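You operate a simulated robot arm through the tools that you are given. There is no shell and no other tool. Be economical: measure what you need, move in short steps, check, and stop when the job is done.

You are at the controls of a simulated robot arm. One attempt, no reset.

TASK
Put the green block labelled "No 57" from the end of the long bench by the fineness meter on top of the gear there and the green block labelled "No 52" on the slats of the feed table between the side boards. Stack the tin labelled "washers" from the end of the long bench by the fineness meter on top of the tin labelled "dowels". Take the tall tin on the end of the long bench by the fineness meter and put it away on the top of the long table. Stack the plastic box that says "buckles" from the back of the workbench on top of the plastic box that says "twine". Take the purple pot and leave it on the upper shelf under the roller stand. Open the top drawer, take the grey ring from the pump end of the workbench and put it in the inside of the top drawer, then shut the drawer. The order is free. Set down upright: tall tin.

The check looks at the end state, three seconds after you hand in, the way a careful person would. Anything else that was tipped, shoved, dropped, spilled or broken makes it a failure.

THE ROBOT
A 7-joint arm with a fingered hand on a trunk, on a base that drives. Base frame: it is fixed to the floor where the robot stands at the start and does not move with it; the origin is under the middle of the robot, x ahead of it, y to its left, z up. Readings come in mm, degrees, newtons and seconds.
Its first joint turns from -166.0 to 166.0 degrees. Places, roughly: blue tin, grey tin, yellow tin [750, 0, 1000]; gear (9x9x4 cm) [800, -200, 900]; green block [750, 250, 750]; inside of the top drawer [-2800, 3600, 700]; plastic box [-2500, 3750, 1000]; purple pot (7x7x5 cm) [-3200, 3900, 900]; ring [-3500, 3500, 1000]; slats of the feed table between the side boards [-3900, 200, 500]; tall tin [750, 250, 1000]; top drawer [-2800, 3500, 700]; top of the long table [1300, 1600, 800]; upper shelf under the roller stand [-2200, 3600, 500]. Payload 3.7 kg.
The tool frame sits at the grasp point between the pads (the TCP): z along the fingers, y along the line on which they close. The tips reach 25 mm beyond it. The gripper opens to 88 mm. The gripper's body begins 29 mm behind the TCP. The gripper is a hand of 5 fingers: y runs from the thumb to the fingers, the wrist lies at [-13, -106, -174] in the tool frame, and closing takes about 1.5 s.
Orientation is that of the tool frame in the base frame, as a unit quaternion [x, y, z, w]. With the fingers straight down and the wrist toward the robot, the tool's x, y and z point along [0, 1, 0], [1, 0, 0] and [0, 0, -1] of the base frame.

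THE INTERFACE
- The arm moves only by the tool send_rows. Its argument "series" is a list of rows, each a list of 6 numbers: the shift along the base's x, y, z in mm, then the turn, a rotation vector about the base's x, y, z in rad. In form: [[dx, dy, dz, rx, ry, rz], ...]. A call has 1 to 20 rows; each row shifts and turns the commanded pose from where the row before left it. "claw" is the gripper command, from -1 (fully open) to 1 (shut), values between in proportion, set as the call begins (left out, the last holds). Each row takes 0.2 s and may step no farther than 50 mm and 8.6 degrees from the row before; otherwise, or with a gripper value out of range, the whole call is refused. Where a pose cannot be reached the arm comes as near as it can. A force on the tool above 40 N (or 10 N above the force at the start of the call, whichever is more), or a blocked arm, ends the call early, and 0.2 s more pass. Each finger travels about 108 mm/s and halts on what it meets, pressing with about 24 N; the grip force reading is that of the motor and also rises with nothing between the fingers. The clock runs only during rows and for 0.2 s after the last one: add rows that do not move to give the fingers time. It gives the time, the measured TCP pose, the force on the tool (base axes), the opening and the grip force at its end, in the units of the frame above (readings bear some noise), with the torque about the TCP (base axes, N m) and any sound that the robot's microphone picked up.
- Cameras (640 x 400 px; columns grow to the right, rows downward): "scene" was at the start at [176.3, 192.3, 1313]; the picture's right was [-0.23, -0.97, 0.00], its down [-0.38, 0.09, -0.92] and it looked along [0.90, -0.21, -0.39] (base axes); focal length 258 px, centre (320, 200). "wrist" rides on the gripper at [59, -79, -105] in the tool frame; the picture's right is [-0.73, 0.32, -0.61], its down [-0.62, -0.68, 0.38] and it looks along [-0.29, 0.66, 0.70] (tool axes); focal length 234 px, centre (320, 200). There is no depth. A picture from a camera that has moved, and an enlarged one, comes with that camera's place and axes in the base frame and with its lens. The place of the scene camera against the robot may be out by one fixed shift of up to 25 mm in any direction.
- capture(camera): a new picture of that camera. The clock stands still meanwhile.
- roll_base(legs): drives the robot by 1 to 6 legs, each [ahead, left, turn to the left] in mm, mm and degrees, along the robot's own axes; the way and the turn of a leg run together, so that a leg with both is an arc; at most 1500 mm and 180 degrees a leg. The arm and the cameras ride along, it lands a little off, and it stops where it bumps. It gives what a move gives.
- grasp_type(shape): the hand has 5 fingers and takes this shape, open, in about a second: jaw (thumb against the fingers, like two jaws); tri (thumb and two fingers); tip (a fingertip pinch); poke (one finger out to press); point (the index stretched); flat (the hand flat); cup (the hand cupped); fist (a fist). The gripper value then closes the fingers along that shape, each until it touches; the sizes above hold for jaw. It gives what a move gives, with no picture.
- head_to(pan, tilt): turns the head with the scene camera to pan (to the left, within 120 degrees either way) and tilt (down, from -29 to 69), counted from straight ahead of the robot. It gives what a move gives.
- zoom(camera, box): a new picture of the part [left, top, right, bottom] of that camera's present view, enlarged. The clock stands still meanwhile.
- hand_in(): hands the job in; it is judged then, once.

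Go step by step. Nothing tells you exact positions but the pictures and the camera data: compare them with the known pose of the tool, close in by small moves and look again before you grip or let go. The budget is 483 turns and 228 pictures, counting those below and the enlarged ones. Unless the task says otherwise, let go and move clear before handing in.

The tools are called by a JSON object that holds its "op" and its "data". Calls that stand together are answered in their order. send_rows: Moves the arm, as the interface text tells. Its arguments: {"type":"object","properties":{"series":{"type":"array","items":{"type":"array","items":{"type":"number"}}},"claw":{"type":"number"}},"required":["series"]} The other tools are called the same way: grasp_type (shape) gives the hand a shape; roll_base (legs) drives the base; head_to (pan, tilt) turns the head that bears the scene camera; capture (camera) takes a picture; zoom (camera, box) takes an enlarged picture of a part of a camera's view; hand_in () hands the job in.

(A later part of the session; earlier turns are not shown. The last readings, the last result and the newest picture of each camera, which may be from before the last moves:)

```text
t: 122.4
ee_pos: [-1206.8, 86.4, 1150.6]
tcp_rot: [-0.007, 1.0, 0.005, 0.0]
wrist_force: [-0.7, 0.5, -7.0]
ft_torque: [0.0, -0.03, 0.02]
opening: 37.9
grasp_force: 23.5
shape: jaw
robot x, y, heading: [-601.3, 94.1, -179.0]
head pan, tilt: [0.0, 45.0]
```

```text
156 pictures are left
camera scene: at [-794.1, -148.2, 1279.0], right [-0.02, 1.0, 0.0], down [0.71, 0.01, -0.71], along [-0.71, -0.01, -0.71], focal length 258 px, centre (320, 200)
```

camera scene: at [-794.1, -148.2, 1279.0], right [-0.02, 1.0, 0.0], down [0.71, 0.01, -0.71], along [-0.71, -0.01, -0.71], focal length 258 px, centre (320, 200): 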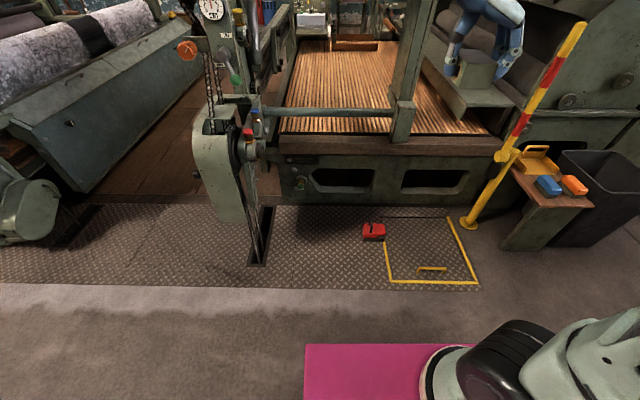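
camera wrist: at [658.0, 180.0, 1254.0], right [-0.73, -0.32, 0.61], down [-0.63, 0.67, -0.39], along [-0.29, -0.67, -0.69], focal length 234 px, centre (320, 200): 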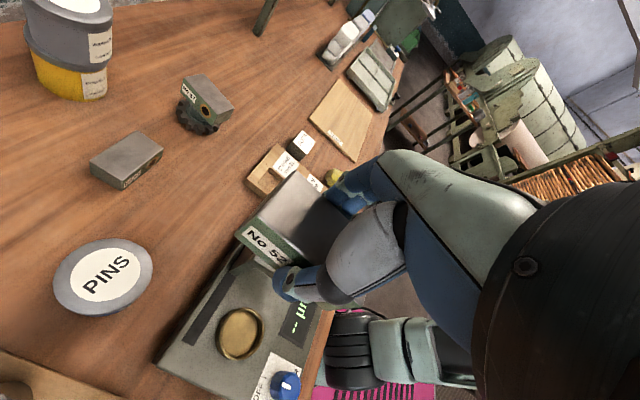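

I'm not sure these near slats are the feed table, since the hint puts it around x=-3900. I'll zoom in on the far region.

{"op": "head_to", "data": {"pan": 0, "tilt": 20}}

{"op": "zoom", "data": {"camera": "scene", "box": [270, 80, 410, 200]}}

{"op": "zoom", "data": {"camera": "scene", "box": [400, 60, 640, 260]}}

```text
t: 123.3
ee_pos: [-1205.9, 85.8, 1150.7]
tcp_rot: [-0.007, 1.0, 0.005, 0.0]
wrist_force: [-0.4, 0.2, -7.7]
ft_torque: [0.0, -0.03, 0.0]
opening: 38.0
grasp_force: 24.2
shape: jaw
robot x, y, heading: [-602.5, 96.0, -178.7]
head pan, tilt: [0.0, 20.0]
```

```text
3.33 times, centred on (340, 140) of scene
camera zoom: at [-805.8, -148.4, 1317.5], right [-0.02, 1.0, 0.0], down [0.34, 0.01, -0.94], along [-0.94, -0.02, -0.34], focal length 859 px, centre (253, 400)
```

zoom: 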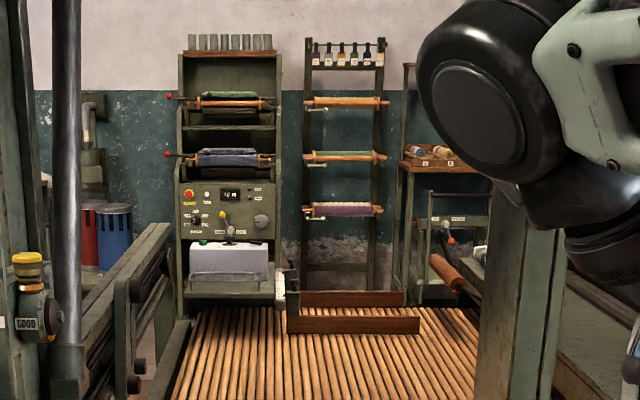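

```text
2.00 times, centred on (520, 160) of scene
camera zoom: at [-805.8, -148.4, 1317.5], right [-0.02, 1.0, 0.0], down [0.34, 0.01, -0.94], along [-0.94, -0.02, -0.34], focal length 516 px, centre (-80, 280)
```

zoom: 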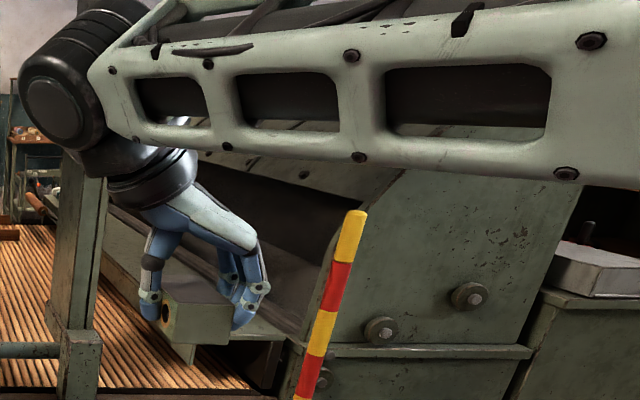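

The two side boards at the far end (x≈-3744 and -4112, y≈-90..370) bound the target zone, so I must reach it from the far side. I drive around through the corridor near y≈2500.

{"op": "roll_base", "data": {"legs": [[300, 0, 0], [0, -1200, 0], [0, -1200, 0]]}}

{"op": "head_to", "data": {"pan": 20, "tilt": 12}}

{"op": "capture", "data": {"camera": "scene"}}

```text
t: 136.7
ee_pos: [-1548.3, 2484.9, 1150.1]
tcp_rot: [-0.005, 1.0, 0.005, 0.001]
wrist_force: [0.4, 0.4, -6.7]
ft_torque: [-0.02, -0.02, -0.02]
opening: 37.9
grasp_force: 24.1
shape: jaw
robot x, y, heading: [-941.5, 2488.4, -179.1]
head pan, tilt: [0.0, 20.0]
```

```text
t: 137.5
ee_pos: [-1547.2, 2484.8, 1150.9]
tcp_rot: [-0.005, 1.0, 0.005, 0.001]
wrist_force: [-0.5, -0.1, -7.9]
ft_torque: [0.0, -0.04, -0.01]
opening: 38.2
grasp_force: 24.4
shape: jaw
robot x, y, heading: [-945.7, 2488.3, -179.2]
head pan, tilt: [20.0, 12.0]
```

```text
153 pictures are left
camera scene: at [-1142.0, 2216.8, 1330.6], right [-0.36, 0.93, 0.0], down [0.19, 0.07, -0.98], along [-0.91, -0.35, -0.21], focal length 258 px, centre (320, 200)
```

scene: 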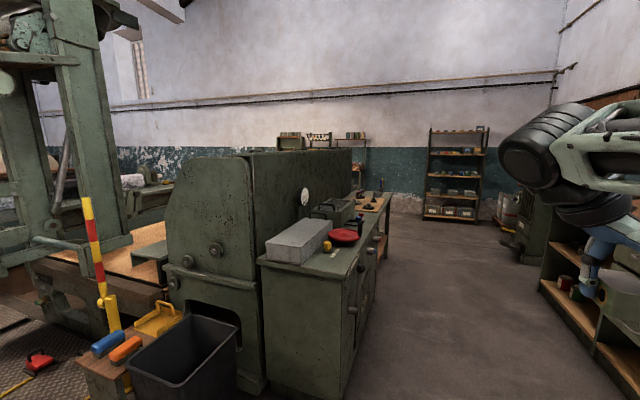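

The corridor is clear. I drive on west.

{"op": "roll_base", "data": {"legs": [[1500, 0, 0], [900, 0, 0]]}}

{"op": "head_to", "data": {"pan": 45, "tilt": 18}}

{"op": "capture", "data": {"camera": "scene"}}

{"op": "head_to", "data": {"pan": 95, "tilt": 18}}

{"op": "capture", "data": {"camera": "scene"}}

```text
t: 149.3
ee_pos: [-3954.6, 2452.7, 1149.1]
tcp_rot: [-0.004, 1.0, 0.005, 0.0]
wrist_force: [0.0, 0.0, -6.6]
ft_torque: [0.04, -0.01, 0.03]
opening: 37.9
grasp_force: 23.9
shape: jaw
robot x, y, heading: [-3352.0, 2455.3, -179.3]
head pan, tilt: [20.0, 12.0]
```

```text
t: 150.2
ee_pos: [-3955.5, 2453.6, 1149.6]
tcp_rot: [-0.005, 1.0, 0.005, 0.0]
wrist_force: [0.3, -0.7, -7.2]
ft_torque: [-0.02, 0.01, 0.01]
opening: 37.9
grasp_force: 24.2
shape: jaw
robot x, y, heading: [-3353.4, 2458.4, -179.2]
head pan, tilt: [45.0, 18.0]
```

```text
152 pictures are left
camera scene: at [-3527.6, 2150.4, 1320.9], right [-0.72, 0.7, 0.0], down [0.22, 0.22, -0.95], along [-0.66, -0.68, -0.31], focal length 258 px, centre (320, 200)
```

scene: 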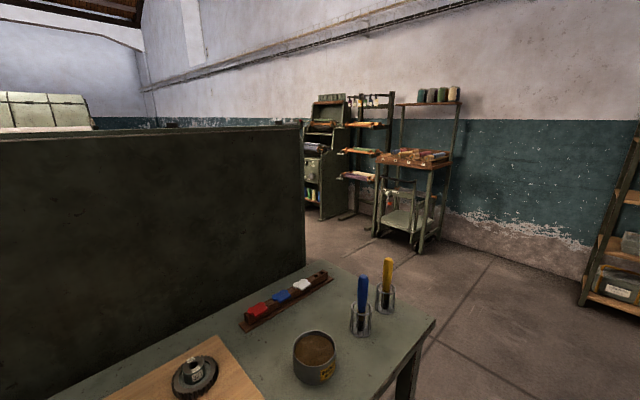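

```text
t: 151.4
ee_pos: [-3954.9, 2451.8, 1150.5]
tcp_rot: [-0.004, 1.0, 0.006, 0.0]
wrist_force: [-0.5, -0.4, -7.6]
ft_torque: [0.03, -0.04, -0.01]
opening: 37.7
grasp_force: 24.5
shape: jaw
robot x, y, heading: [-3351.5, 2453.5, -179.2]
head pan, tilt: [95.0, 18.0]
```

```text
151 pictures are left
camera scene: at [-3453.1, 2124.4, 1320.9], right [-0.99, -0.1, 0.0], down [-0.03, 0.31, -0.95], along [0.1, -0.95, -0.31], focal length 258 px, centre (320, 200)
```

scene: 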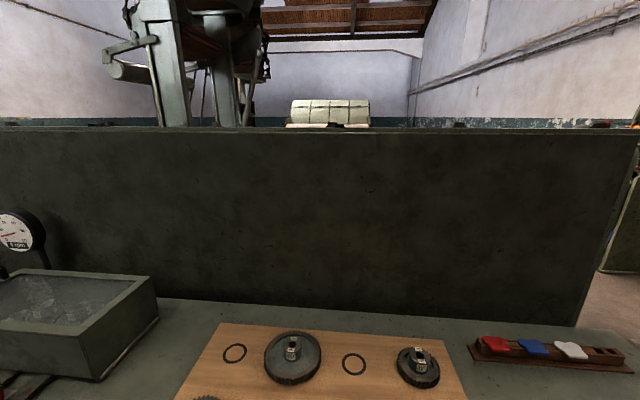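

The machine's wall ends near x=-4020 and the space behind it is open until the racks at x≈-6000. I drive to x≈-5050 and look.

{"op": "roll_base", "data": {"legs": [[1400, 0, 0], [300, 0, 0]]}}

{"op": "head_to", "data": {"pan": 100, "tilt": 20}}

{"op": "capture", "data": {"camera": "scene"}}

```text
t: 160.0
ee_pos: [-5651.0, 2444.4, 1150.6]
tcp_rot: [0.0, 1.0, 0.006, 0.001]
wrist_force: [0.7, -0.8, -7.3]
ft_torque: [0.0, -0.02, 0.03]
opening: 37.9
grasp_force: 24.2
shape: jaw
robot x, y, heading: [-5044.0, 2440.6, -179.9]
head pan, tilt: [95.0, 18.0]
```

```text
t: 160.7
ee_pos: [-5650.3, 2444.3, 1148.9]
tcp_rot: [0.0, 1.0, 0.006, -0.001]
wrist_force: [0.4, -0.5, -8.1]
ft_torque: [-0.03, -0.04, 0.01]
opening: 37.8
grasp_force: 23.8
shape: jaw
robot x, y, heading: [-5048.4, 2439.7, -179.7]
head pan, tilt: [100.0, 20.0]
```

```text
150 pictures are left
camera scene: at [-5143.9, 2111.5, 1317.6], right [-0.98, -0.18, 0.0], down [-0.06, 0.34, -0.94], along [0.17, -0.92, -0.34], focal length 258 px, centre (320, 200)
```

scene: 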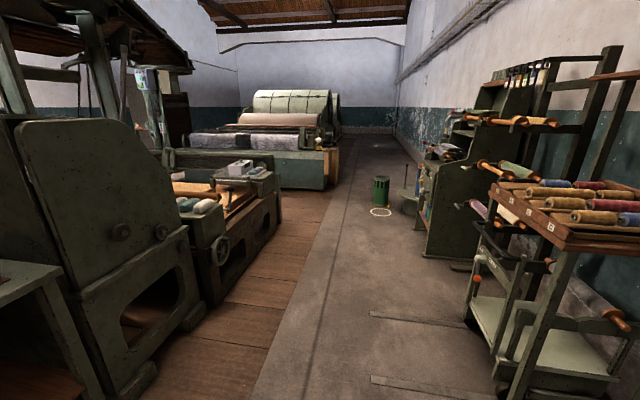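

The feed table's far end faces the aisle at x≈-4200. I turn to face +x here, then slide right to y≈200.

{"op": "roll_base", "data": {"legs": [[0, 0, 180], [0, -1200, 0], [0, -1020, 0]]}}

{"op": "head_to", "data": {"pan": 0, "tilt": 30}}

{"op": "capture", "data": {"camera": "scene"}}

```text
t: 179.0
ee_pos: [-4453.4, 209.2, 1149.9]
tcp_rot: [1.0, -0.004, 0.0, 0.005]
wrist_force: [-0.7, 0.6, -6.7]
ft_torque: [-0.01, 0.04, 0.01]
opening: 38.1
grasp_force: 24.1
shape: jaw
robot x, y, heading: [-5056.8, 215.8, -0.4]
head pan, tilt: [100.0, 20.0]
```

```text
t: 180.7
ee_pos: [-4454.0, 208.6, 1151.7]
tcp_rot: [1.0, -0.005, 0.001, 0.005]
wrist_force: [0.8, -0.3, -6.9]
ft_torque: [0.0, 0.03, 0.0]
opening: 37.9
grasp_force: 24.4
shape: jaw
robot x, y, heading: [-5057.2, 211.4, -0.0]
head pan, tilt: [0.0, 30.0]
```

```text
149 pictures are left
camera scene: at [-4880.4, 429.0, 1301.6], right [0.0, -1.0, 0.0], down [-0.5, 0.0, -0.87], along [0.87, 0.0, -0.5], focal length 258 px, centre (320, 200)
```

scene: 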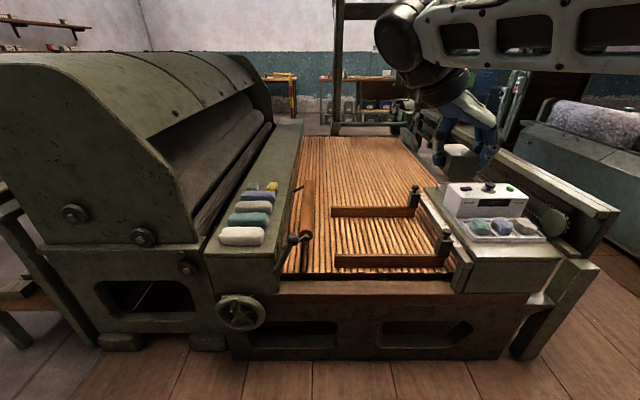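

Zone between the boards is about x -4060..-3700, y -100..365. I move ahead 300 mm to bring its centre within reach.

{"op": "roll_base", "data": {"legs": [[300, 0, 0]]}}

{"op": "head_to", "data": {"pan": 0, "tilt": 45}}

{"op": "capture", "data": {"camera": "scene"}}

```text
t: 182.8
ee_pos: [-4152.6, 209.1, 1150.5]
tcp_rot: [1.0, -0.004, 0.0, 0.006]
wrist_force: [-0.3, -0.1, -6.9]
ft_torque: [-0.02, 0.0, 0.0]
opening: 37.8
grasp_force: 23.9
shape: jaw
robot x, y, heading: [-4758.1, 217.1, -0.2]
head pan, tilt: [0.0, 30.0]
```

```text
t: 183.6
ee_pos: [-4152.5, 208.1, 1149.7]
tcp_rot: [1.0, -0.003, 0.0, 0.005]
wrist_force: [0.6, -0.9, -7.2]
ft_torque: [0.02, 0.03, 0.0]
opening: 37.8
grasp_force: 24.0
shape: jaw
robot x, y, heading: [-4755.4, 217.1, -0.4]
head pan, tilt: [0.0, 45.0]
```

```text
148 pictures are left
camera scene: at [-4588.5, 428.7, 1279.0], right [0.0, -1.0, 0.0], down [-0.71, 0.0, -0.71], along [0.71, 0.0, -0.71], focal length 258 px, centre (320, 200)
```

scene: 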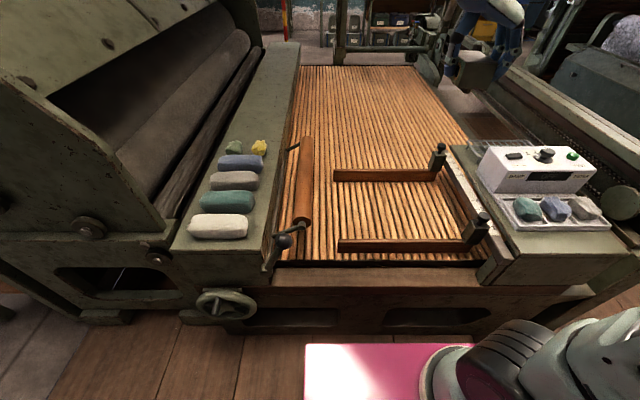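

I turn the hand back so the block's length crosses the slats, and move above the zone's centre (-3870,140).

{"op": "send_rows", "data": {"series": [[23.5, -5.7, 0, 0, 0, 0.131], [23.5, -5.7, 0, 0, 0, 0.131], [23.5, -5.7, 0, 0, 0, 0.131], [23.5, -5.7, 0, 0, 0, 0.131], [23.5, -5.7, 0, 0, 0, 0.131], [23.5, -5.7, 0, 0, 0, 0.131], [23.5, -5.7, 0, 0, 0, 0.131], [23.5, -5.7, 0, 0, 0, 0.131], [23.5, -5.7, 0, 0, 0, 0.131], [23.5, -5.7, 0, 0, 0, 0.131], [23.5, -5.7, 0, 0, 0, 0.131], [23.5, -5.7, 0, 0, 0, 0.13], [0, 0, 0, 0, 0, 0]]}}

{"op": "send_rows", "data": {"series": [[0, 0, -45, 0, 0, 0], [0, 0, -45, 0, 0, 0], [0, 0, -45, 0, 0, 0], [0, 0, -45, 0, 0, 0], [0, 0, -45, 0, 0, 0], [0, 0, -45, 0, 0, 0], [0, 0, -45, 0, 0, 0], [0, 0, -45, 0, 0, 0], [0, 0, -45, 0, 0, 0], [0, 0, -45, 0, 0, 0], [0, 0, 0, 0, 0, 0]]}}

{"op": "capture", "data": {"camera": "scene"}}

{"op": "capture", "data": {"camera": "wrist"}}

```text
t: 186.4
ee_pos: [-3870.0, 139.7, 1150.0]
tcp_rot: [0.709, 0.705, 0.004, 0.002]
wrist_force: [-0.3, 0.1, -7.1]
ft_torque: [-0.01, 0.0, -0.01]
opening: 37.8
grasp_force: 24.0
shape: jaw
robot x, y, heading: [-4753.4, 216.2, -0.0]
head pan, tilt: [0.0, 45.0]
```

```text
t: 188.8
ee_pos: [-3871.6, 141.2, 698.8]
tcp_rot: [0.709, 0.705, 0.005, 0.004]
wrist_force: [0.4, 0.8, -7.1]
ft_torque: [-0.01, 0.0, -0.01]
opening: 38.0
grasp_force: 24.1
shape: jaw
robot x, y, heading: [-4755.1, 214.8, -0.3]
head pan, tilt: [0.0, 45.0]
```

```text
147 pictures are left
camera scene: at [-4588.5, 428.7, 1278.9], right [0.0, -1.0, 0.0], down [-0.71, 0.0, -0.71], along [0.71, 0.0, -0.71], focal length 258 px, centre (320, 200)
```

scene: 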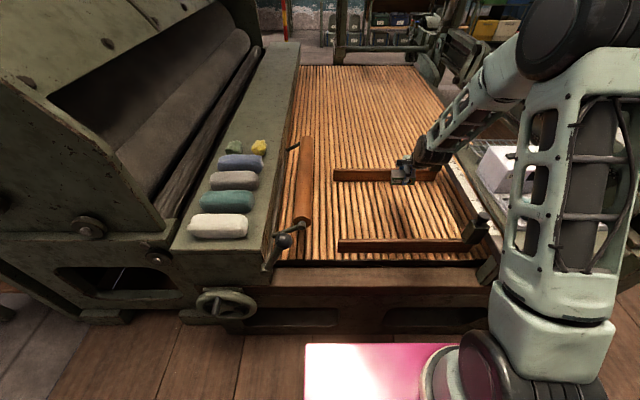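

```text
146 pictures are left
camera wrist: at [-3950.5, 200.5, 802.7], right [0.31, -0.73, 0.61], down [-0.68, -0.62, -0.39], along [0.66, -0.29, -0.69], focal length 234 px, centre (320, 200)
```

wrist: 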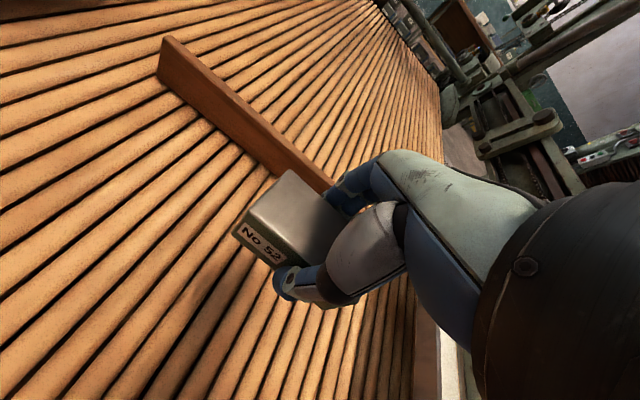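

{"op": "send_rows", "data": {"series": [[0, 0, -40, 0, 0, 0], [0, 0, -40, 0, 0, 0], [0, 0, -30, 0, 0, 0], [0, 0, 0, 0, 0, 0]]}}

{"op": "zoom", "data": {"camera": "scene", "box": [330, 130, 490, 260]}}

{"op": "capture", "data": {"camera": "wrist"}}

```text
t: 189.8
ee_pos: [-3869.6, 141.3, 590.3]
tcp_rot: [0.709, 0.705, 0.004, 0.004]
wrist_force: [0.0, -0.7, -8.7]
ft_torque: [-0.02, 0.01, -0.01]
opening: 38.0
grasp_force: 24.0
shape: jaw
robot x, y, heading: [-4759.8, 216.7, -0.2]
head pan, tilt: [0.0, 45.0]
```

```text
3.08 times, centred on (410, 195) of scene
camera zoom: at [-4588.4, 428.7, 1278.9], right [0.0, -1.0, 0.0], down [-0.71, 0.0, -0.71], along [0.71, 0.0, -0.71], focal length 793 px, centre (43, 215)
```

zoom: 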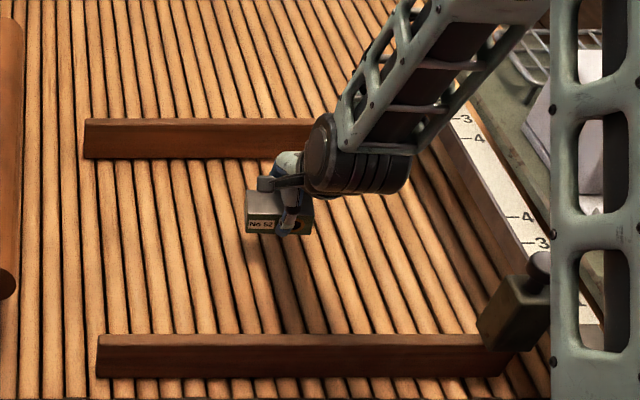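

```text
144 pictures are left
camera wrist: at [-3949.6, 200.3, 693.6], right [0.31, -0.73, 0.61], down [-0.68, -0.62, -0.39], along [0.66, -0.29, -0.69], focal length 234 px, centre (320, 200)
```

wrist: 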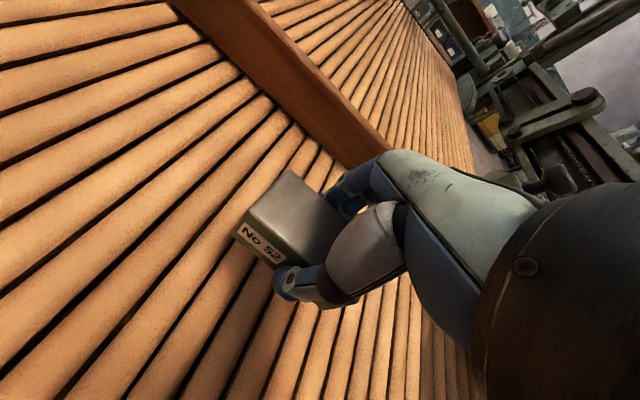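

{"op": "send_rows", "data": {"series": [[0, 0, -15, 0, 0, 0], [0, 0, -12, 0, 0, 0], [0, 0, -10, 0, 0, 0], [0, 0, -6, 0, 0, 0], [0, 0, 0, 0, 0, 0]]}}

{"op": "zoom", "data": {"camera": "scene", "box": [330, 130, 490, 260]}}

```text
t: 191.0
ee_pos: [-3871.3, 141.2, 545.9]
tcp_rot: [0.709, 0.705, 0.004, 0.003]
wrist_force: [0.4, -0.3, -7.3]
ft_torque: [0.0, 0.0, -0.01]
opening: 37.6
grasp_force: 23.9
shape: jaw
robot x, y, heading: [-4756.2, 214.2, -0.1]
head pan, tilt: [0.0, 45.0]
```

```text
3.08 times, centred on (410, 195) of scene
camera zoom: at [-4588.4, 428.7, 1278.9], right [0.0, -1.0, 0.0], down [-0.71, 0.0, -0.71], along [0.71, 0.0, -0.71], focal length 793 px, centre (43, 215)
```

zoom: 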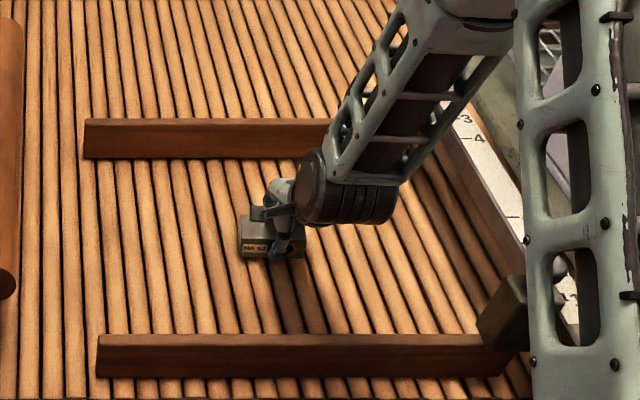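

{"op": "send_rows", "data": {"series": [[0, 0, -3, 0, 0, 0], [0, 0, -3, 0, 0, 0], [0, 0, -3, 0, 0, 0], [0, 0, -2, 0, 0, 0], [0, 0, 0, 0, 0, 0]]}}

```text
t: 192.2
ee_pos: [-3870.6, 141.1, 536.6]
tcp_rot: [0.709, 0.705, 0.004, 0.003]
wrist_force: [0.4, -1.2, -6.4]
ft_torque: [0.02, 0.02, 0.0]
opening: 37.7
grasp_force: 24.0
shape: jaw
robot x, y, heading: [-4751.6, 217.4, -0.1]
head pan, tilt: [0.0, 45.0]
```

{"op": "send_rows", "data": {"series": [[0, 0, -1.5, 0, 0, 0], [0, 0, -1.5, 0, 0, 0], [0, 0, -1.5, 0, 0, 0], [0, 0, 0, 0, 0, 0]]}}

```text
t: 193.2
ee_pos: [-3870.1, 139.0, 532.8]
tcp_rot: [0.709, 0.705, 0.005, 0.004]
wrist_force: [0.5, -2.2, -0.5]
ft_torque: [0.07, 0.08, 0.02]
opening: 38.1
grasp_force: 24.1
shape: jaw
robot x, y, heading: [-4758.8, 216.6, -0.0]
head pan, tilt: [0.0, 45.0]
```

Its weight is now carried by the slats. I go one more millimetre, release and rise.

{"op": "send_rows", "data": {"series": [[0, 0, -1, 0, 0, 0], [0, 0, 0, 0, 0, 0]]}}

{"op": "send_rows", "data": {"series": [[0, 0, 0, 0, 0, 0], [0, 0, 0, 0, 0, 0], [0, 0, 0, 0, 0, 0], [0, 0, 0, 0, 0, 0], [0, 0, 0, 0, 0, 0], [0, 0, 0, 0, 0, 0]], "claw": -1}}

{"op": "send_rows", "data": {"series": [[0, 0, 10, 0, 0, 0], [0, 0, 30, 0, 0, 0], [0, 0, 40, 0, 0, 0], [0, 0, 45, 0, 0, 0], [0, 0, 45, 0, 0, 0], [0, 0, 45, 0, 0, 0], [0, 0, 45, 0, 0, 0], [0, 0, 45, 0, 0, 0], [0, 0, 45, 0, 0, 0], [0, 0, 45, 0, 0, 0], [0, 0, 45, 0, 0, 0], [0, 0, 45, 0, 0, 0], [0, 0, 45, 0, 0, 0], [0, 0, 45, 0, 0, 0], [0, 0, 0, 0, 0, 0]]}}

{"op": "zoom", "data": {"camera": "scene", "box": [330, 130, 490, 260]}}

```text
t: 193.8
ee_pos: [-3871.2, 140.5, 531.0]
tcp_rot: [0.71, 0.705, 0.005, 0.005]
wrist_force: [0.1, -2.0, 7.6]
ft_torque: [0.06, 0.08, 0.02]
opening: 38.1
grasp_force: 23.5
shape: jaw
robot x, y, heading: [-4756.7, 214.4, -0.2]
head pan, tilt: [0.0, 45.0]
```

```text
t: 195.2
ee_pos: [-3870.8, 140.3, 531.3]
tcp_rot: [0.709, 0.705, 0.004, 0.004]
wrist_force: [-0.8, -0.5, 0.2]
ft_torque: [0.0, 0.0, 0.04]
opening: 87.5
grasp_force: 0.0
shape: jaw
robot x, y, heading: [-4756.4, 216.4, 0.0]
head pan, tilt: [0.0, 45.0]
```

```text
t: 198.4
ee_pos: [-3871.0, 138.6, 1106.6]
tcp_rot: [0.709, 0.705, 0.004, 0.003]
wrist_force: [0.9, 0.2, -1.6]
ft_torque: [-0.01, -0.03, -0.03]
opening: 87.6
grasp_force: 0.1
shape: jaw
robot x, y, heading: [-4755.9, 215.0, -0.1]
head pan, tilt: [0.0, 45.0]
```

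```text
3.08 times, centred on (410, 195) of scene
camera zoom: at [-4588.7, 428.7, 1279.0], right [0.0, -1.0, 0.0], down [-0.71, 0.0, -0.71], along [0.71, 0.0, -0.71], focal length 793 px, centre (43, 215)
```

zoom: 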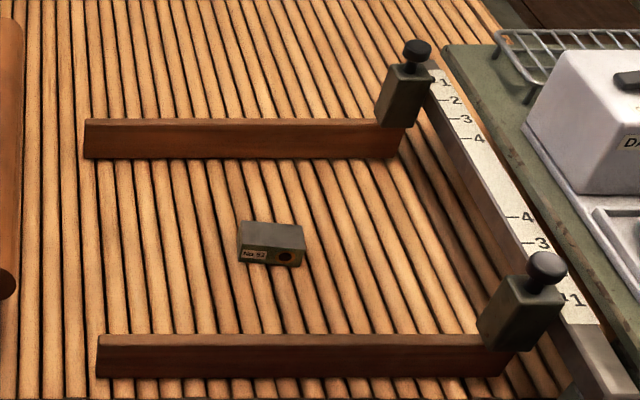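

Block 52 lies between the boards. Now I retract, back out and drive to the workbench.

{"op": "send_rows", "data": {"series": [[-45, 0, 10, 0, 0, 0], [-45, 0, 10, 0, 0, 0], [-45, 0, 10, 0, 0, 0], [-45, 0, 10, 0, 0, 0], [-45, 0, 5, 0, 0, 0], [-45, 0, 0, 0, 0, 0], [0, 0, 0, 0, 0, 0]]}}

{"op": "roll_base", "data": {"legs": [[-300, 0, 0], [0, 1200, 0], [0, 1020, 0], [1500, 0, 0], [450, 0, 0], [0, 0, 90]]}}

{"op": "head_to", "data": {"pan": 0, "tilt": 25}}

{"op": "capture", "data": {"camera": "scene"}}

```text
t: 200.0
ee_pos: [-4140.3, 138.7, 1151.8]
tcp_rot: [0.709, 0.705, 0.004, 0.003]
wrist_force: [-0.4, 0.6, -0.3]
ft_torque: [-0.01, 0.01, 0.0]
opening: 87.7
grasp_force: 0.1
shape: jaw
robot x, y, heading: [-4755.8, 217.5, -0.4]
head pan, tilt: [0.0, 45.0]
```

```text
t: 225.8
ee_pos: [-3026.9, 3077.5, 1151.5]
tcp_rot: [0.004, 1.0, 0.004, -0.001]
wrist_force: [-0.8, -0.6, 0.6]
ft_torque: [-0.03, 0.02, 0.0]
opening: 87.7
grasp_force: 0.0
shape: jaw
robot x, y, heading: [-3103.9, 2461.0, 89.8]
head pan, tilt: [0.0, 45.0]
```

```text
t: 226.6
ee_pos: [-3026.6, 3077.8, 1151.6]
tcp_rot: [0.004, 1.0, 0.005, 0.0]
wrist_force: [-0.6, -0.7, 0.3]
ft_torque: [0.05, 0.01, 0.01]
opening: 87.6
grasp_force: 0.0
shape: jaw
robot x, y, heading: [-3104.9, 2460.1, 89.9]
head pan, tilt: [0.0, 25.0]
```

```text
141 pictures are left
camera scene: at [-3343.1, 2642.3, 1309.5], right [1.0, 0.0, 0.0], down [0.0, -0.42, -0.91], along [0.0, 0.91, -0.42], focal length 258 px, centre (320, 200)
```

scene: 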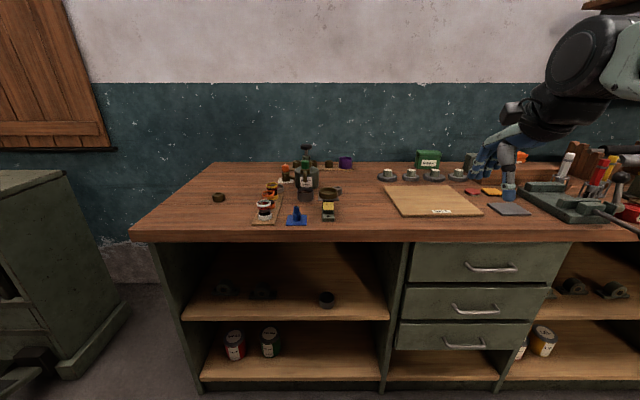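

The workbench is in view: pump, ring, purple pot and drawers. I zoom for detail.

{"op": "zoom", "data": {"camera": "scene", "box": [200, 130, 380, 240]}}

{"op": "zoom", "data": {"camera": "scene", "box": [370, 130, 550, 240]}}

{"op": "head_to", "data": {"pan": -40, "tilt": 25}}

{"op": "capture", "data": {"camera": "scene"}}

```text
3.56 times, centred on (290, 185) of scene
camera zoom: at [-3343.1, 2642.3, 1309.5], right [1.0, 0.0, 0.0], down [0.0, -0.42, -0.91], along [0.0, 0.91, -0.42], focal length 917 px, centre (427, 253)
```

zoom: 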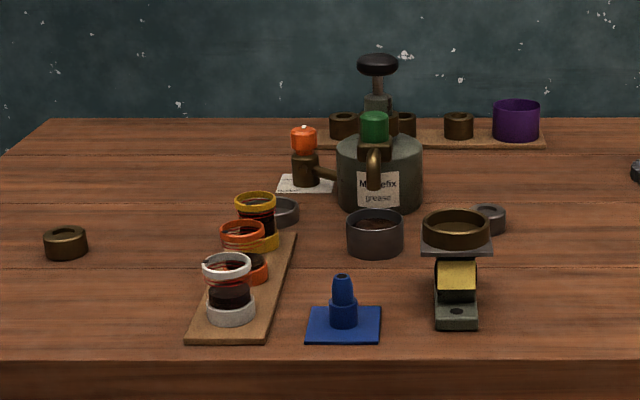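

```text
3.56 times, centred on (460, 185) of scene
camera zoom: at [-3343.1, 2642.3, 1309.5], right [1.0, 0.0, 0.0], down [0.0, -0.42, -0.91], along [0.0, 0.91, -0.42], focal length 917 px, centre (-178, 253)
```

zoom: 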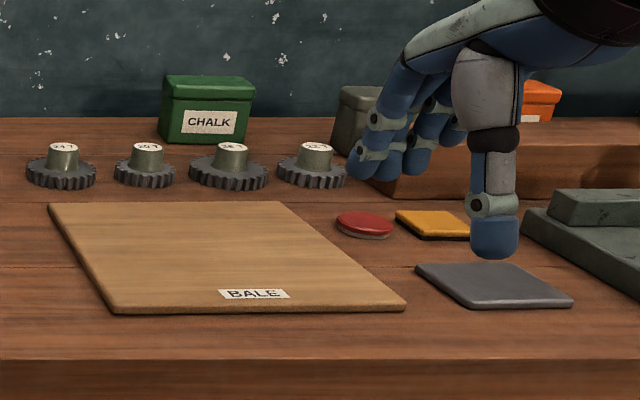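

```text
t: 227.7
ee_pos: [-3027.2, 3079.0, 1151.1]
tcp_rot: [0.005, 1.0, 0.005, -0.002]
wrist_force: [-0.3, 0.6, -0.3]
ft_torque: [0.02, 0.0, 0.02]
opening: 87.9
grasp_force: 0.0
shape: jaw
robot x, y, heading: [-3105.5, 2460.2, 89.7]
head pan, tilt: [-40.0, 25.0]
```

```text
138 pictures are left
camera scene: at [-3284.0, 2620.6, 1309.6], right [0.76, -0.64, 0.0], down [-0.27, -0.32, -0.91], along [0.58, 0.69, -0.42], focal length 258 px, centre (320, 200)
```

scene: 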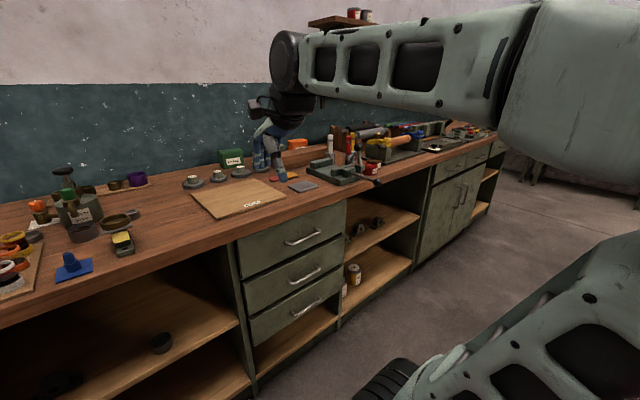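

Several rings are there. I zoom in further on them.

{"op": "head_to", "data": {"pan": 5, "tilt": 25}}

{"op": "zoom", "data": {"camera": "scene", "box": [285, 160, 375, 225]}}

{"op": "zoom", "data": {"camera": "scene", "box": [225, 160, 315, 225]}}

```text
t: 228.8
ee_pos: [-3027.1, 3077.6, 1150.7]
tcp_rot: [0.005, 1.0, 0.005, -0.002]
wrist_force: [0.0, -0.2, -0.1]
ft_torque: [-0.02, -0.01, 0.02]
opening: 87.8
grasp_force: 0.0
shape: jaw
robot x, y, heading: [-3104.1, 2458.7, 89.8]
head pan, tilt: [5.0, 25.0]
```

```text
6.15 times, centred on (330, 192) of scene
camera zoom: at [-3351.0, 2642.0, 1309.6], right [1.0, 0.08, 0.0], down [0.04, -0.42, -0.91], along [-0.08, 0.9, -0.42], focal length 1586 px, centre (258, 246)
```

zoom: 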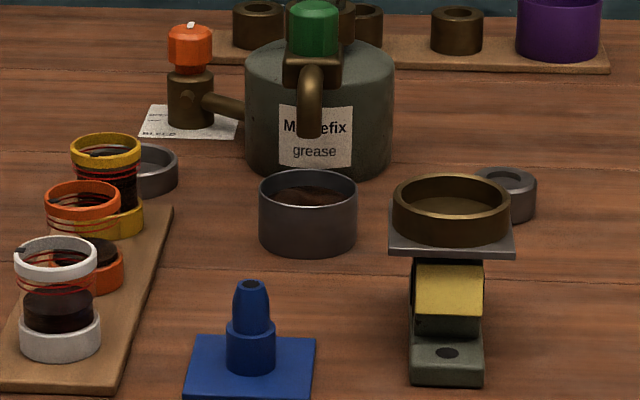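

```text
6.15 times, centred on (270, 192) of scene
camera zoom: at [-3351.0, 2642.0, 1309.6], right [1.0, 0.08, 0.0], down [0.04, -0.42, -0.91], along [-0.08, 0.9, -0.42], focal length 1586 px, centre (628, 246)
```

zoom: 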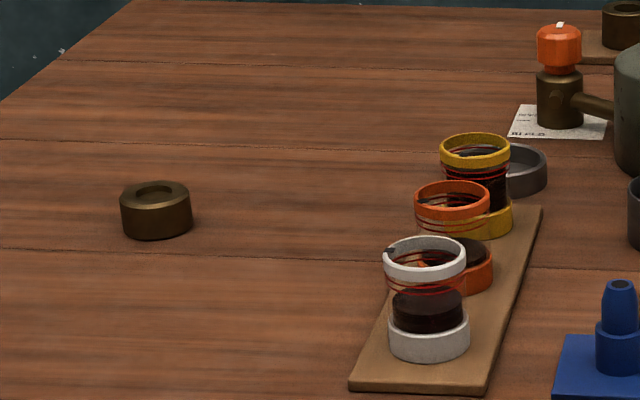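

The grey thick-walled ring is the one behind the tamper stand at about (-3266,3702), and the purple pot is at about (-3207,3960). I start with the pot and move closer.

{"op": "send_rows", "data": {"series": [[0, 0, 40, 0, 0, 0], [0, 0, 30, 0, 0, 0], [0, 0, 0, 0, 0, 0]]}}

{"op": "roll_base", "data": {"legs": [[0, 130, 0], [330, 0, 0]]}}

{"op": "head_to", "data": {"pan": 0, "tilt": 62}}

{"op": "capture", "data": {"camera": "scene"}}

{"op": "head_to", "data": {"pan": 0, "tilt": 30}}

{"op": "capture", "data": {"camera": "scene"}}

{"op": "capture", "data": {"camera": "wrist"}}

```text
t: 229.6
ee_pos: [-3025.0, 3077.5, 1221.9]
tcp_rot: [0.005, 1.0, 0.005, -0.001]
wrist_force: [-0.2, -0.1, 0.2]
ft_torque: [0.02, -0.02, -0.02]
opening: 87.8
grasp_force: 0.1
shape: jaw
robot x, y, heading: [-3105.4, 2461.4, 89.9]
head pan, tilt: [5.0, 25.0]
```

```text
t: 232.7
ee_pos: [-3152.1, 3409.6, 1219.3]
tcp_rot: [0.005, 1.0, 0.005, -0.001]
wrist_force: [0.4, -0.3, -0.1]
ft_torque: [0.0, 0.0, 0.04]
opening: 87.6
grasp_force: 0.0
shape: jaw
robot x, y, heading: [-3230.4, 2796.7, 89.6]
head pan, tilt: [5.0, 25.0]
```

```text
t: 233.7
ee_pos: [-3152.7, 3409.6, 1221.0]
tcp_rot: [0.005, 1.0, 0.005, 0.0]
wrist_force: [0.5, 0.4, 0.5]
ft_torque: [0.01, 0.03, -0.01]
opening: 87.8
grasp_force: 0.1
shape: jaw
robot x, y, heading: [-3233.0, 2796.1, 89.9]
head pan, tilt: [0.0, 62.0]
```

```text
135 pictures are left
camera scene: at [-3470.3, 2947.2, 1257.3], right [1.0, -0.01, 0.0], down [-0.01, -0.88, -0.47], along [0.0, 0.47, -0.88], focal length 258 px, centre (320, 200)
```

scene: 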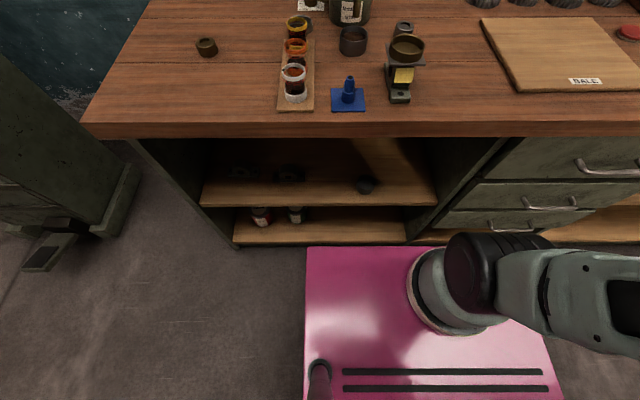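

```text
t: 234.7
ee_pos: [-3152.0, 3408.2, 1221.1]
tcp_rot: [0.006, 1.0, 0.005, -0.001]
wrist_force: [-0.6, -0.6, 0.1]
ft_torque: [0.02, 0.02, -0.04]
opening: 87.5
grasp_force: 0.0
shape: jaw
robot x, y, heading: [-3232.4, 2789.7, 89.8]
head pan, tilt: [0.0, 30.0]
```

```text
134 pictures are left
camera scene: at [-3470.1, 2973.3, 1301.5], right [1.0, -0.01, 0.0], down [0.0, -0.5, -0.87], along [0.01, 0.87, -0.5], focal length 258 px, centre (320, 200)
```

scene: 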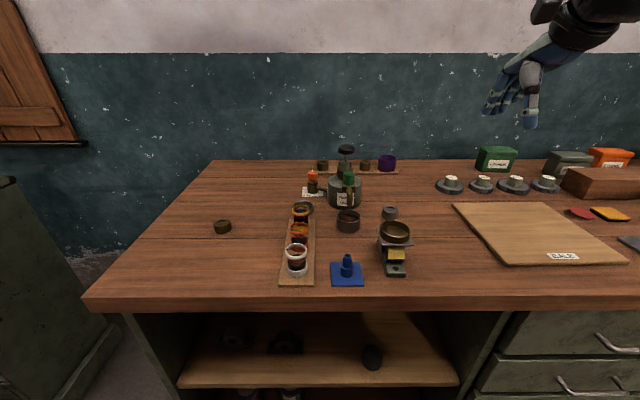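

```text
133 pictures are left
camera wrist: at [-3211.4, 3330.1, 1324.2], right [0.73, 0.31, 0.61], down [0.62, -0.68, -0.39], along [0.3, 0.66, -0.69], focal length 234 px, centre (320, 200)
```

wrist: 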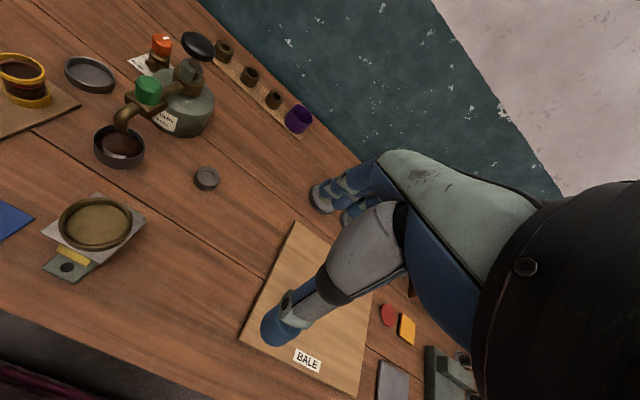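

The arm base sits front-right, so the pot may be reachable from here. I extend toward it step by step at a safe height.

{"op": "send_rows", "data": {"series": [[-6, 45, -8, 0, 0, 0], [-6, 45, -8, 0, 0, 0], [-6, 45, -8, 0, 0, 0], [-6, 45, -8, 0, 0, 0], [-6, 45, -8, 0, 0, 0], [-6, 45, -8, 0, 0, 0], [-6, 45, -8, 0, 0, 0], [-4, 45, -8, 0, 0, 0], [0, 45, 0, 0, 0, 0], [0, 0, 0, 0, 0, 0]]}}

{"op": "capture", "data": {"camera": "wrist"}}

{"op": "capture", "data": {"camera": "scene"}}

```text
t: 236.9
ee_pos: [-3199.4, 3813.9, 1156.4]
tcp_rot: [0.006, 1.0, 0.006, 0.0]
wrist_force: [-0.7, -0.4, 0.5]
ft_torque: [0.04, 0.02, -0.01]
opening: 87.5
grasp_force: 0.0
shape: jaw
robot x, y, heading: [-3231.8, 2791.5, 89.4]
head pan, tilt: [0.0, 30.0]
```

```text
132 pictures are left
camera wrist: at [-3258.3, 3734.9, 1259.3], right [0.73, 0.31, 0.61], down [0.62, -0.68, -0.39], along [0.3, 0.66, -0.69], focal length 234 px, centre (320, 200)
```

wrist: 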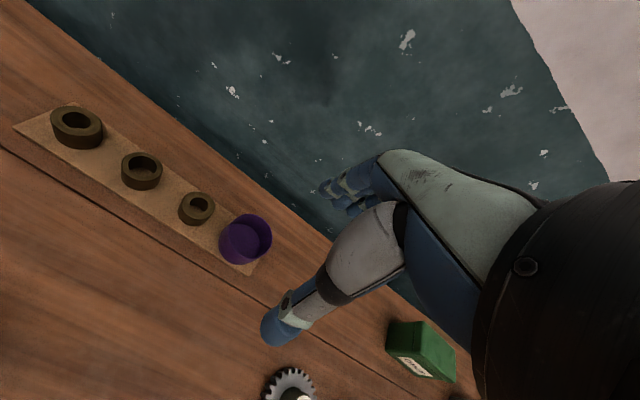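

```text
131 pictures are left
camera scene: at [-3470.1, 2973.2, 1301.6], right [1.0, -0.01, 0.0], down [0.0, -0.5, -0.87], along [0.01, 0.87, -0.5], focal length 258 px, centre (320, 200)
```

scene: 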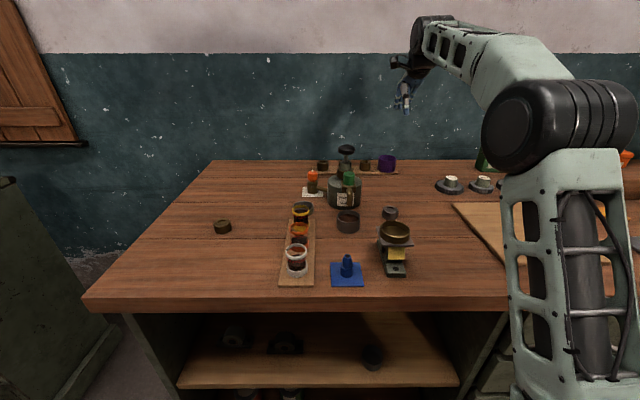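

The pot rim is at about (-3195,3907) with z≈918. I move above it.

{"op": "send_rows", "data": {"series": [[2, 40, -10, 0, 0, 0], [2, 40, -20, 0, 0, 0], [0, 12, -40, 0, 0, 0], [0, 0, -40, 0, 0, 0], [0, 0, -35, 0, 0, 0], [0, 0, 0, 0, 0, 0]]}}

{"op": "capture", "data": {"camera": "wrist"}}

{"op": "zoom", "data": {"camera": "scene", "box": [340, 60, 460, 200]}}

```text
t: 238.3
ee_pos: [-3194.1, 3907.0, 1011.6]
tcp_rot: [0.006, 1.0, 0.005, 0.0]
wrist_force: [0.0, 0.3, -0.1]
ft_torque: [-0.01, -0.02, 0.01]
opening: 87.7
grasp_force: 0.0
shape: jaw
robot x, y, heading: [-3229.8, 2791.7, 89.9]
head pan, tilt: [0.0, 30.0]
```

```text
130 pictures are left
camera wrist: at [-3253.5, 3826.9, 1115.0], right [0.73, 0.31, 0.61], down [0.62, -0.68, -0.39], along [0.3, 0.66, -0.69], focal length 234 px, centre (320, 200)
```

wrist: 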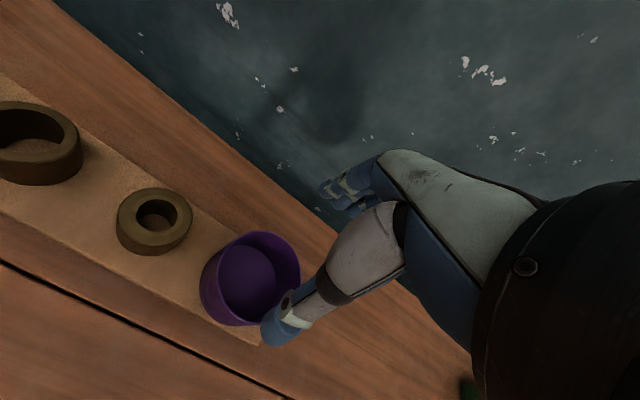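

```text
2.86 times, centred on (400, 130) of scene
camera zoom: at [-3470.1, 2973.3, 1301.6], right [1.0, -0.01, 0.0], down [0.0, -0.5, -0.87], along [0.01, 0.87, -0.5], focal length 737 px, centre (91, 400)
```

zoom: 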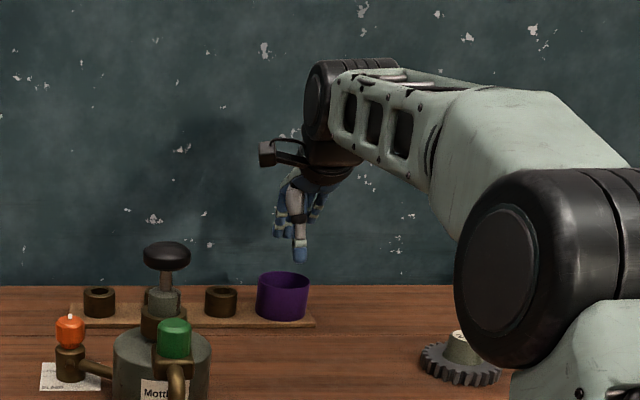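

{"op": "zoom", "data": {"camera": "wrist", "box": [180, 210, 340, 350]}}

```text
2.86 times, centred on (260, 280) of wrist
camera zoom: at [-3253.5, 3826.9, 1115.0], right [0.73, 0.31, 0.61], down [0.62, -0.68, -0.39], along [0.3, 0.66, -0.69], focal length 669 px, centre (491, -29)
```

zoom: 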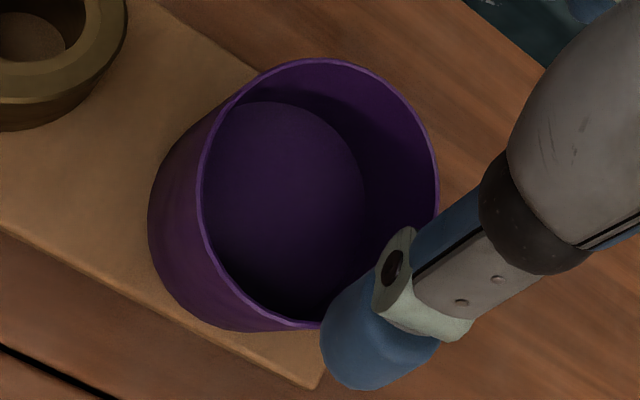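

I adjust toward (-3190,3899), lower to about 968 and re-measure.

{"op": "send_rows", "data": {"series": [[2, -4, -15, 0, 0, 0], [2, -4, -15, 0, 0, 0], [0, 0, -13, 0, 0, 0], [0, 0, 0, 0, 0, 0]]}}

{"op": "zoom", "data": {"camera": "wrist", "box": [180, 190, 380, 365]}}

{"op": "zoom", "data": {"camera": "scene", "box": [350, 100, 430, 190]}}

```text
t: 239.3
ee_pos: [-3189.4, 3897.7, 968.1]
tcp_rot: [0.006, 1.0, 0.005, -0.001]
wrist_force: [0.4, 0.2, -0.7]
ft_torque: [0.01, -0.01, -0.01]
opening: 87.6
grasp_force: 0.1
shape: jaw
robot x, y, heading: [-3230.1, 2792.7, 89.7]
head pan, tilt: [0.0, 30.0]
```

```text
2.29 times, centred on (280, 278) of wrist
camera zoom: at [-3249.1, 3818.9, 1072.2], right [0.73, 0.31, 0.61], down [0.62, -0.68, -0.39], along [0.3, 0.66, -0.69], focal length 535 px, centre (411, 23)
```

zoom: 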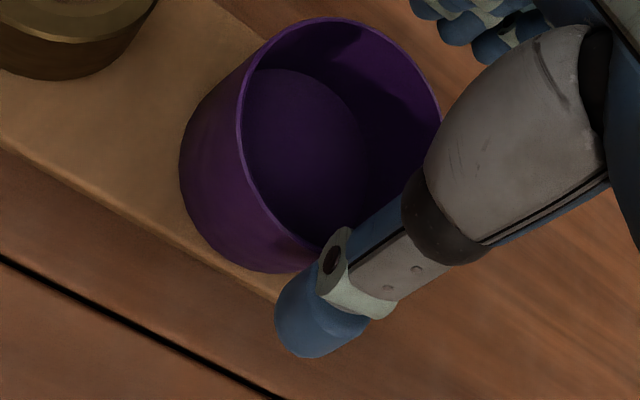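

```text
4.44 times, centred on (390, 145) of scene
camera zoom: at [-3470.1, 2973.4, 1301.6], right [1.0, -0.01, 0.0], down [0.0, -0.5, -0.87], along [0.01, 0.87, -0.5], focal length 1146 px, centre (9, 444)
```

zoom: 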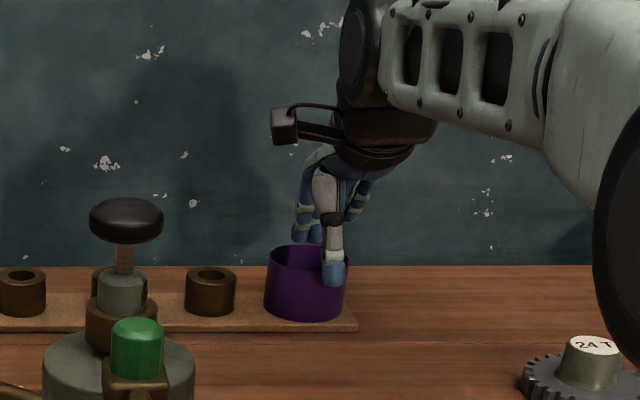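

The pot centre is about (-3190,3902). I shift +4 mm in y and descend slowly.

{"op": "send_rows", "data": {"series": [[0, 4, -8, 0, 0, 0], [0, 0, -8, 0, 0, 0], [0, 0, -8, 0, 0, 0], [0, 0, -8, 0, 0, 0], [0, 0, 0, 0, 0, 0]]}}

{"op": "zoom", "data": {"camera": "wrist", "box": [180, 150, 400, 350]}}

{"op": "zoom", "data": {"camera": "scene", "box": [350, 110, 430, 190]}}

```text
t: 240.5
ee_pos: [-3191.1, 3900.6, 936.2]
tcp_rot: [0.006, 1.0, 0.006, -0.001]
wrist_force: [-0.6, 0.0, 1.3]
ft_torque: [0.01, 0.0, 0.01]
opening: 87.8
grasp_force: 0.0
shape: jaw
robot x, y, heading: [-3232.2, 2793.0, 89.9]
head pan, tilt: [0.0, 30.0]
```

```text
2.00 times, centred on (290, 250) of wrist
camera zoom: at [-3249.3, 3822.8, 1040.1], right [0.73, 0.31, 0.61], down [0.62, -0.68, -0.39], along [0.3, 0.66, -0.69], focal length 468 px, centre (380, 100)
```

zoom: 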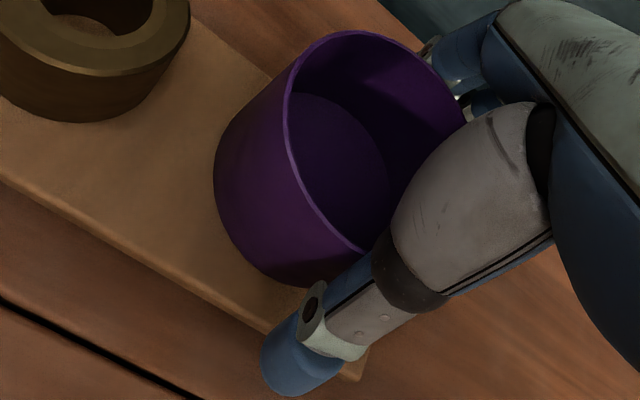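

```text
5.00 times, centred on (390, 150) of scene
camera zoom: at [-3470.1, 2973.3, 1301.6], right [1.0, -0.01, 0.0], down [0.0, -0.5, -0.87], along [0.01, 0.87, -0.5], focal length 1289 px, centre (-30, 450)
```

zoom: 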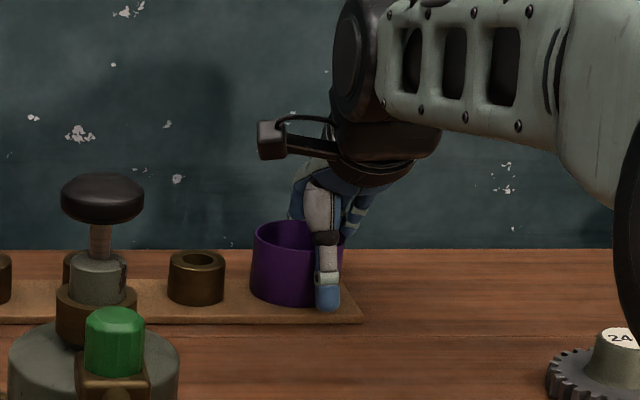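

The thumb is in front and the fingers behind the pot. I descend further.

{"op": "send_rows", "data": {"series": [[-1, 0, -8, 0, 0, 0], [-1, 0, -8, 0, 0, 0], [0, 0, -8, 0, 0, 0], [0, 0, -7, 0, 0, 0], [0, 0, 0, 0, 0, 0]]}}

{"op": "zoom", "data": {"camera": "wrist", "box": [180, 150, 400, 350]}}

```text
t: 241.3
ee_pos: [-3190.6, 3903.3, 924.5]
tcp_rot: [0.007, 1.0, 0.015, 0.0]
wrist_force: [2.7, -2.3, 15.3]
ft_torque: [-0.02, 0.16, 0.05]
opening: 88.1
grasp_force: 0.0
shape: jaw
robot x, y, heading: [-3230.5, 2791.2, 89.6]
head pan, tilt: [0.0, 30.0]
stopped in row 3: the force on the tool passed its limit (the readings are from after the stop); the commanded pose is now the measured one
```

```text
2.00 times, centred on (290, 250) of wrist
camera zoom: at [-3249.2, 3822.0, 1027.2], right [0.73, 0.3, 0.62], down [0.61, -0.68, -0.4], along [0.3, 0.67, -0.68], focal length 468 px, centre (380, 100)
```

zoom: 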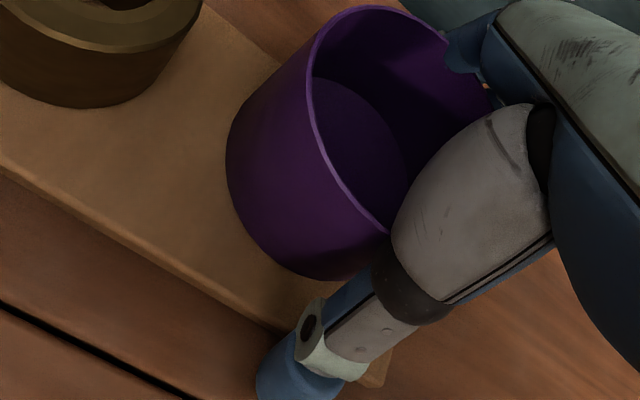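

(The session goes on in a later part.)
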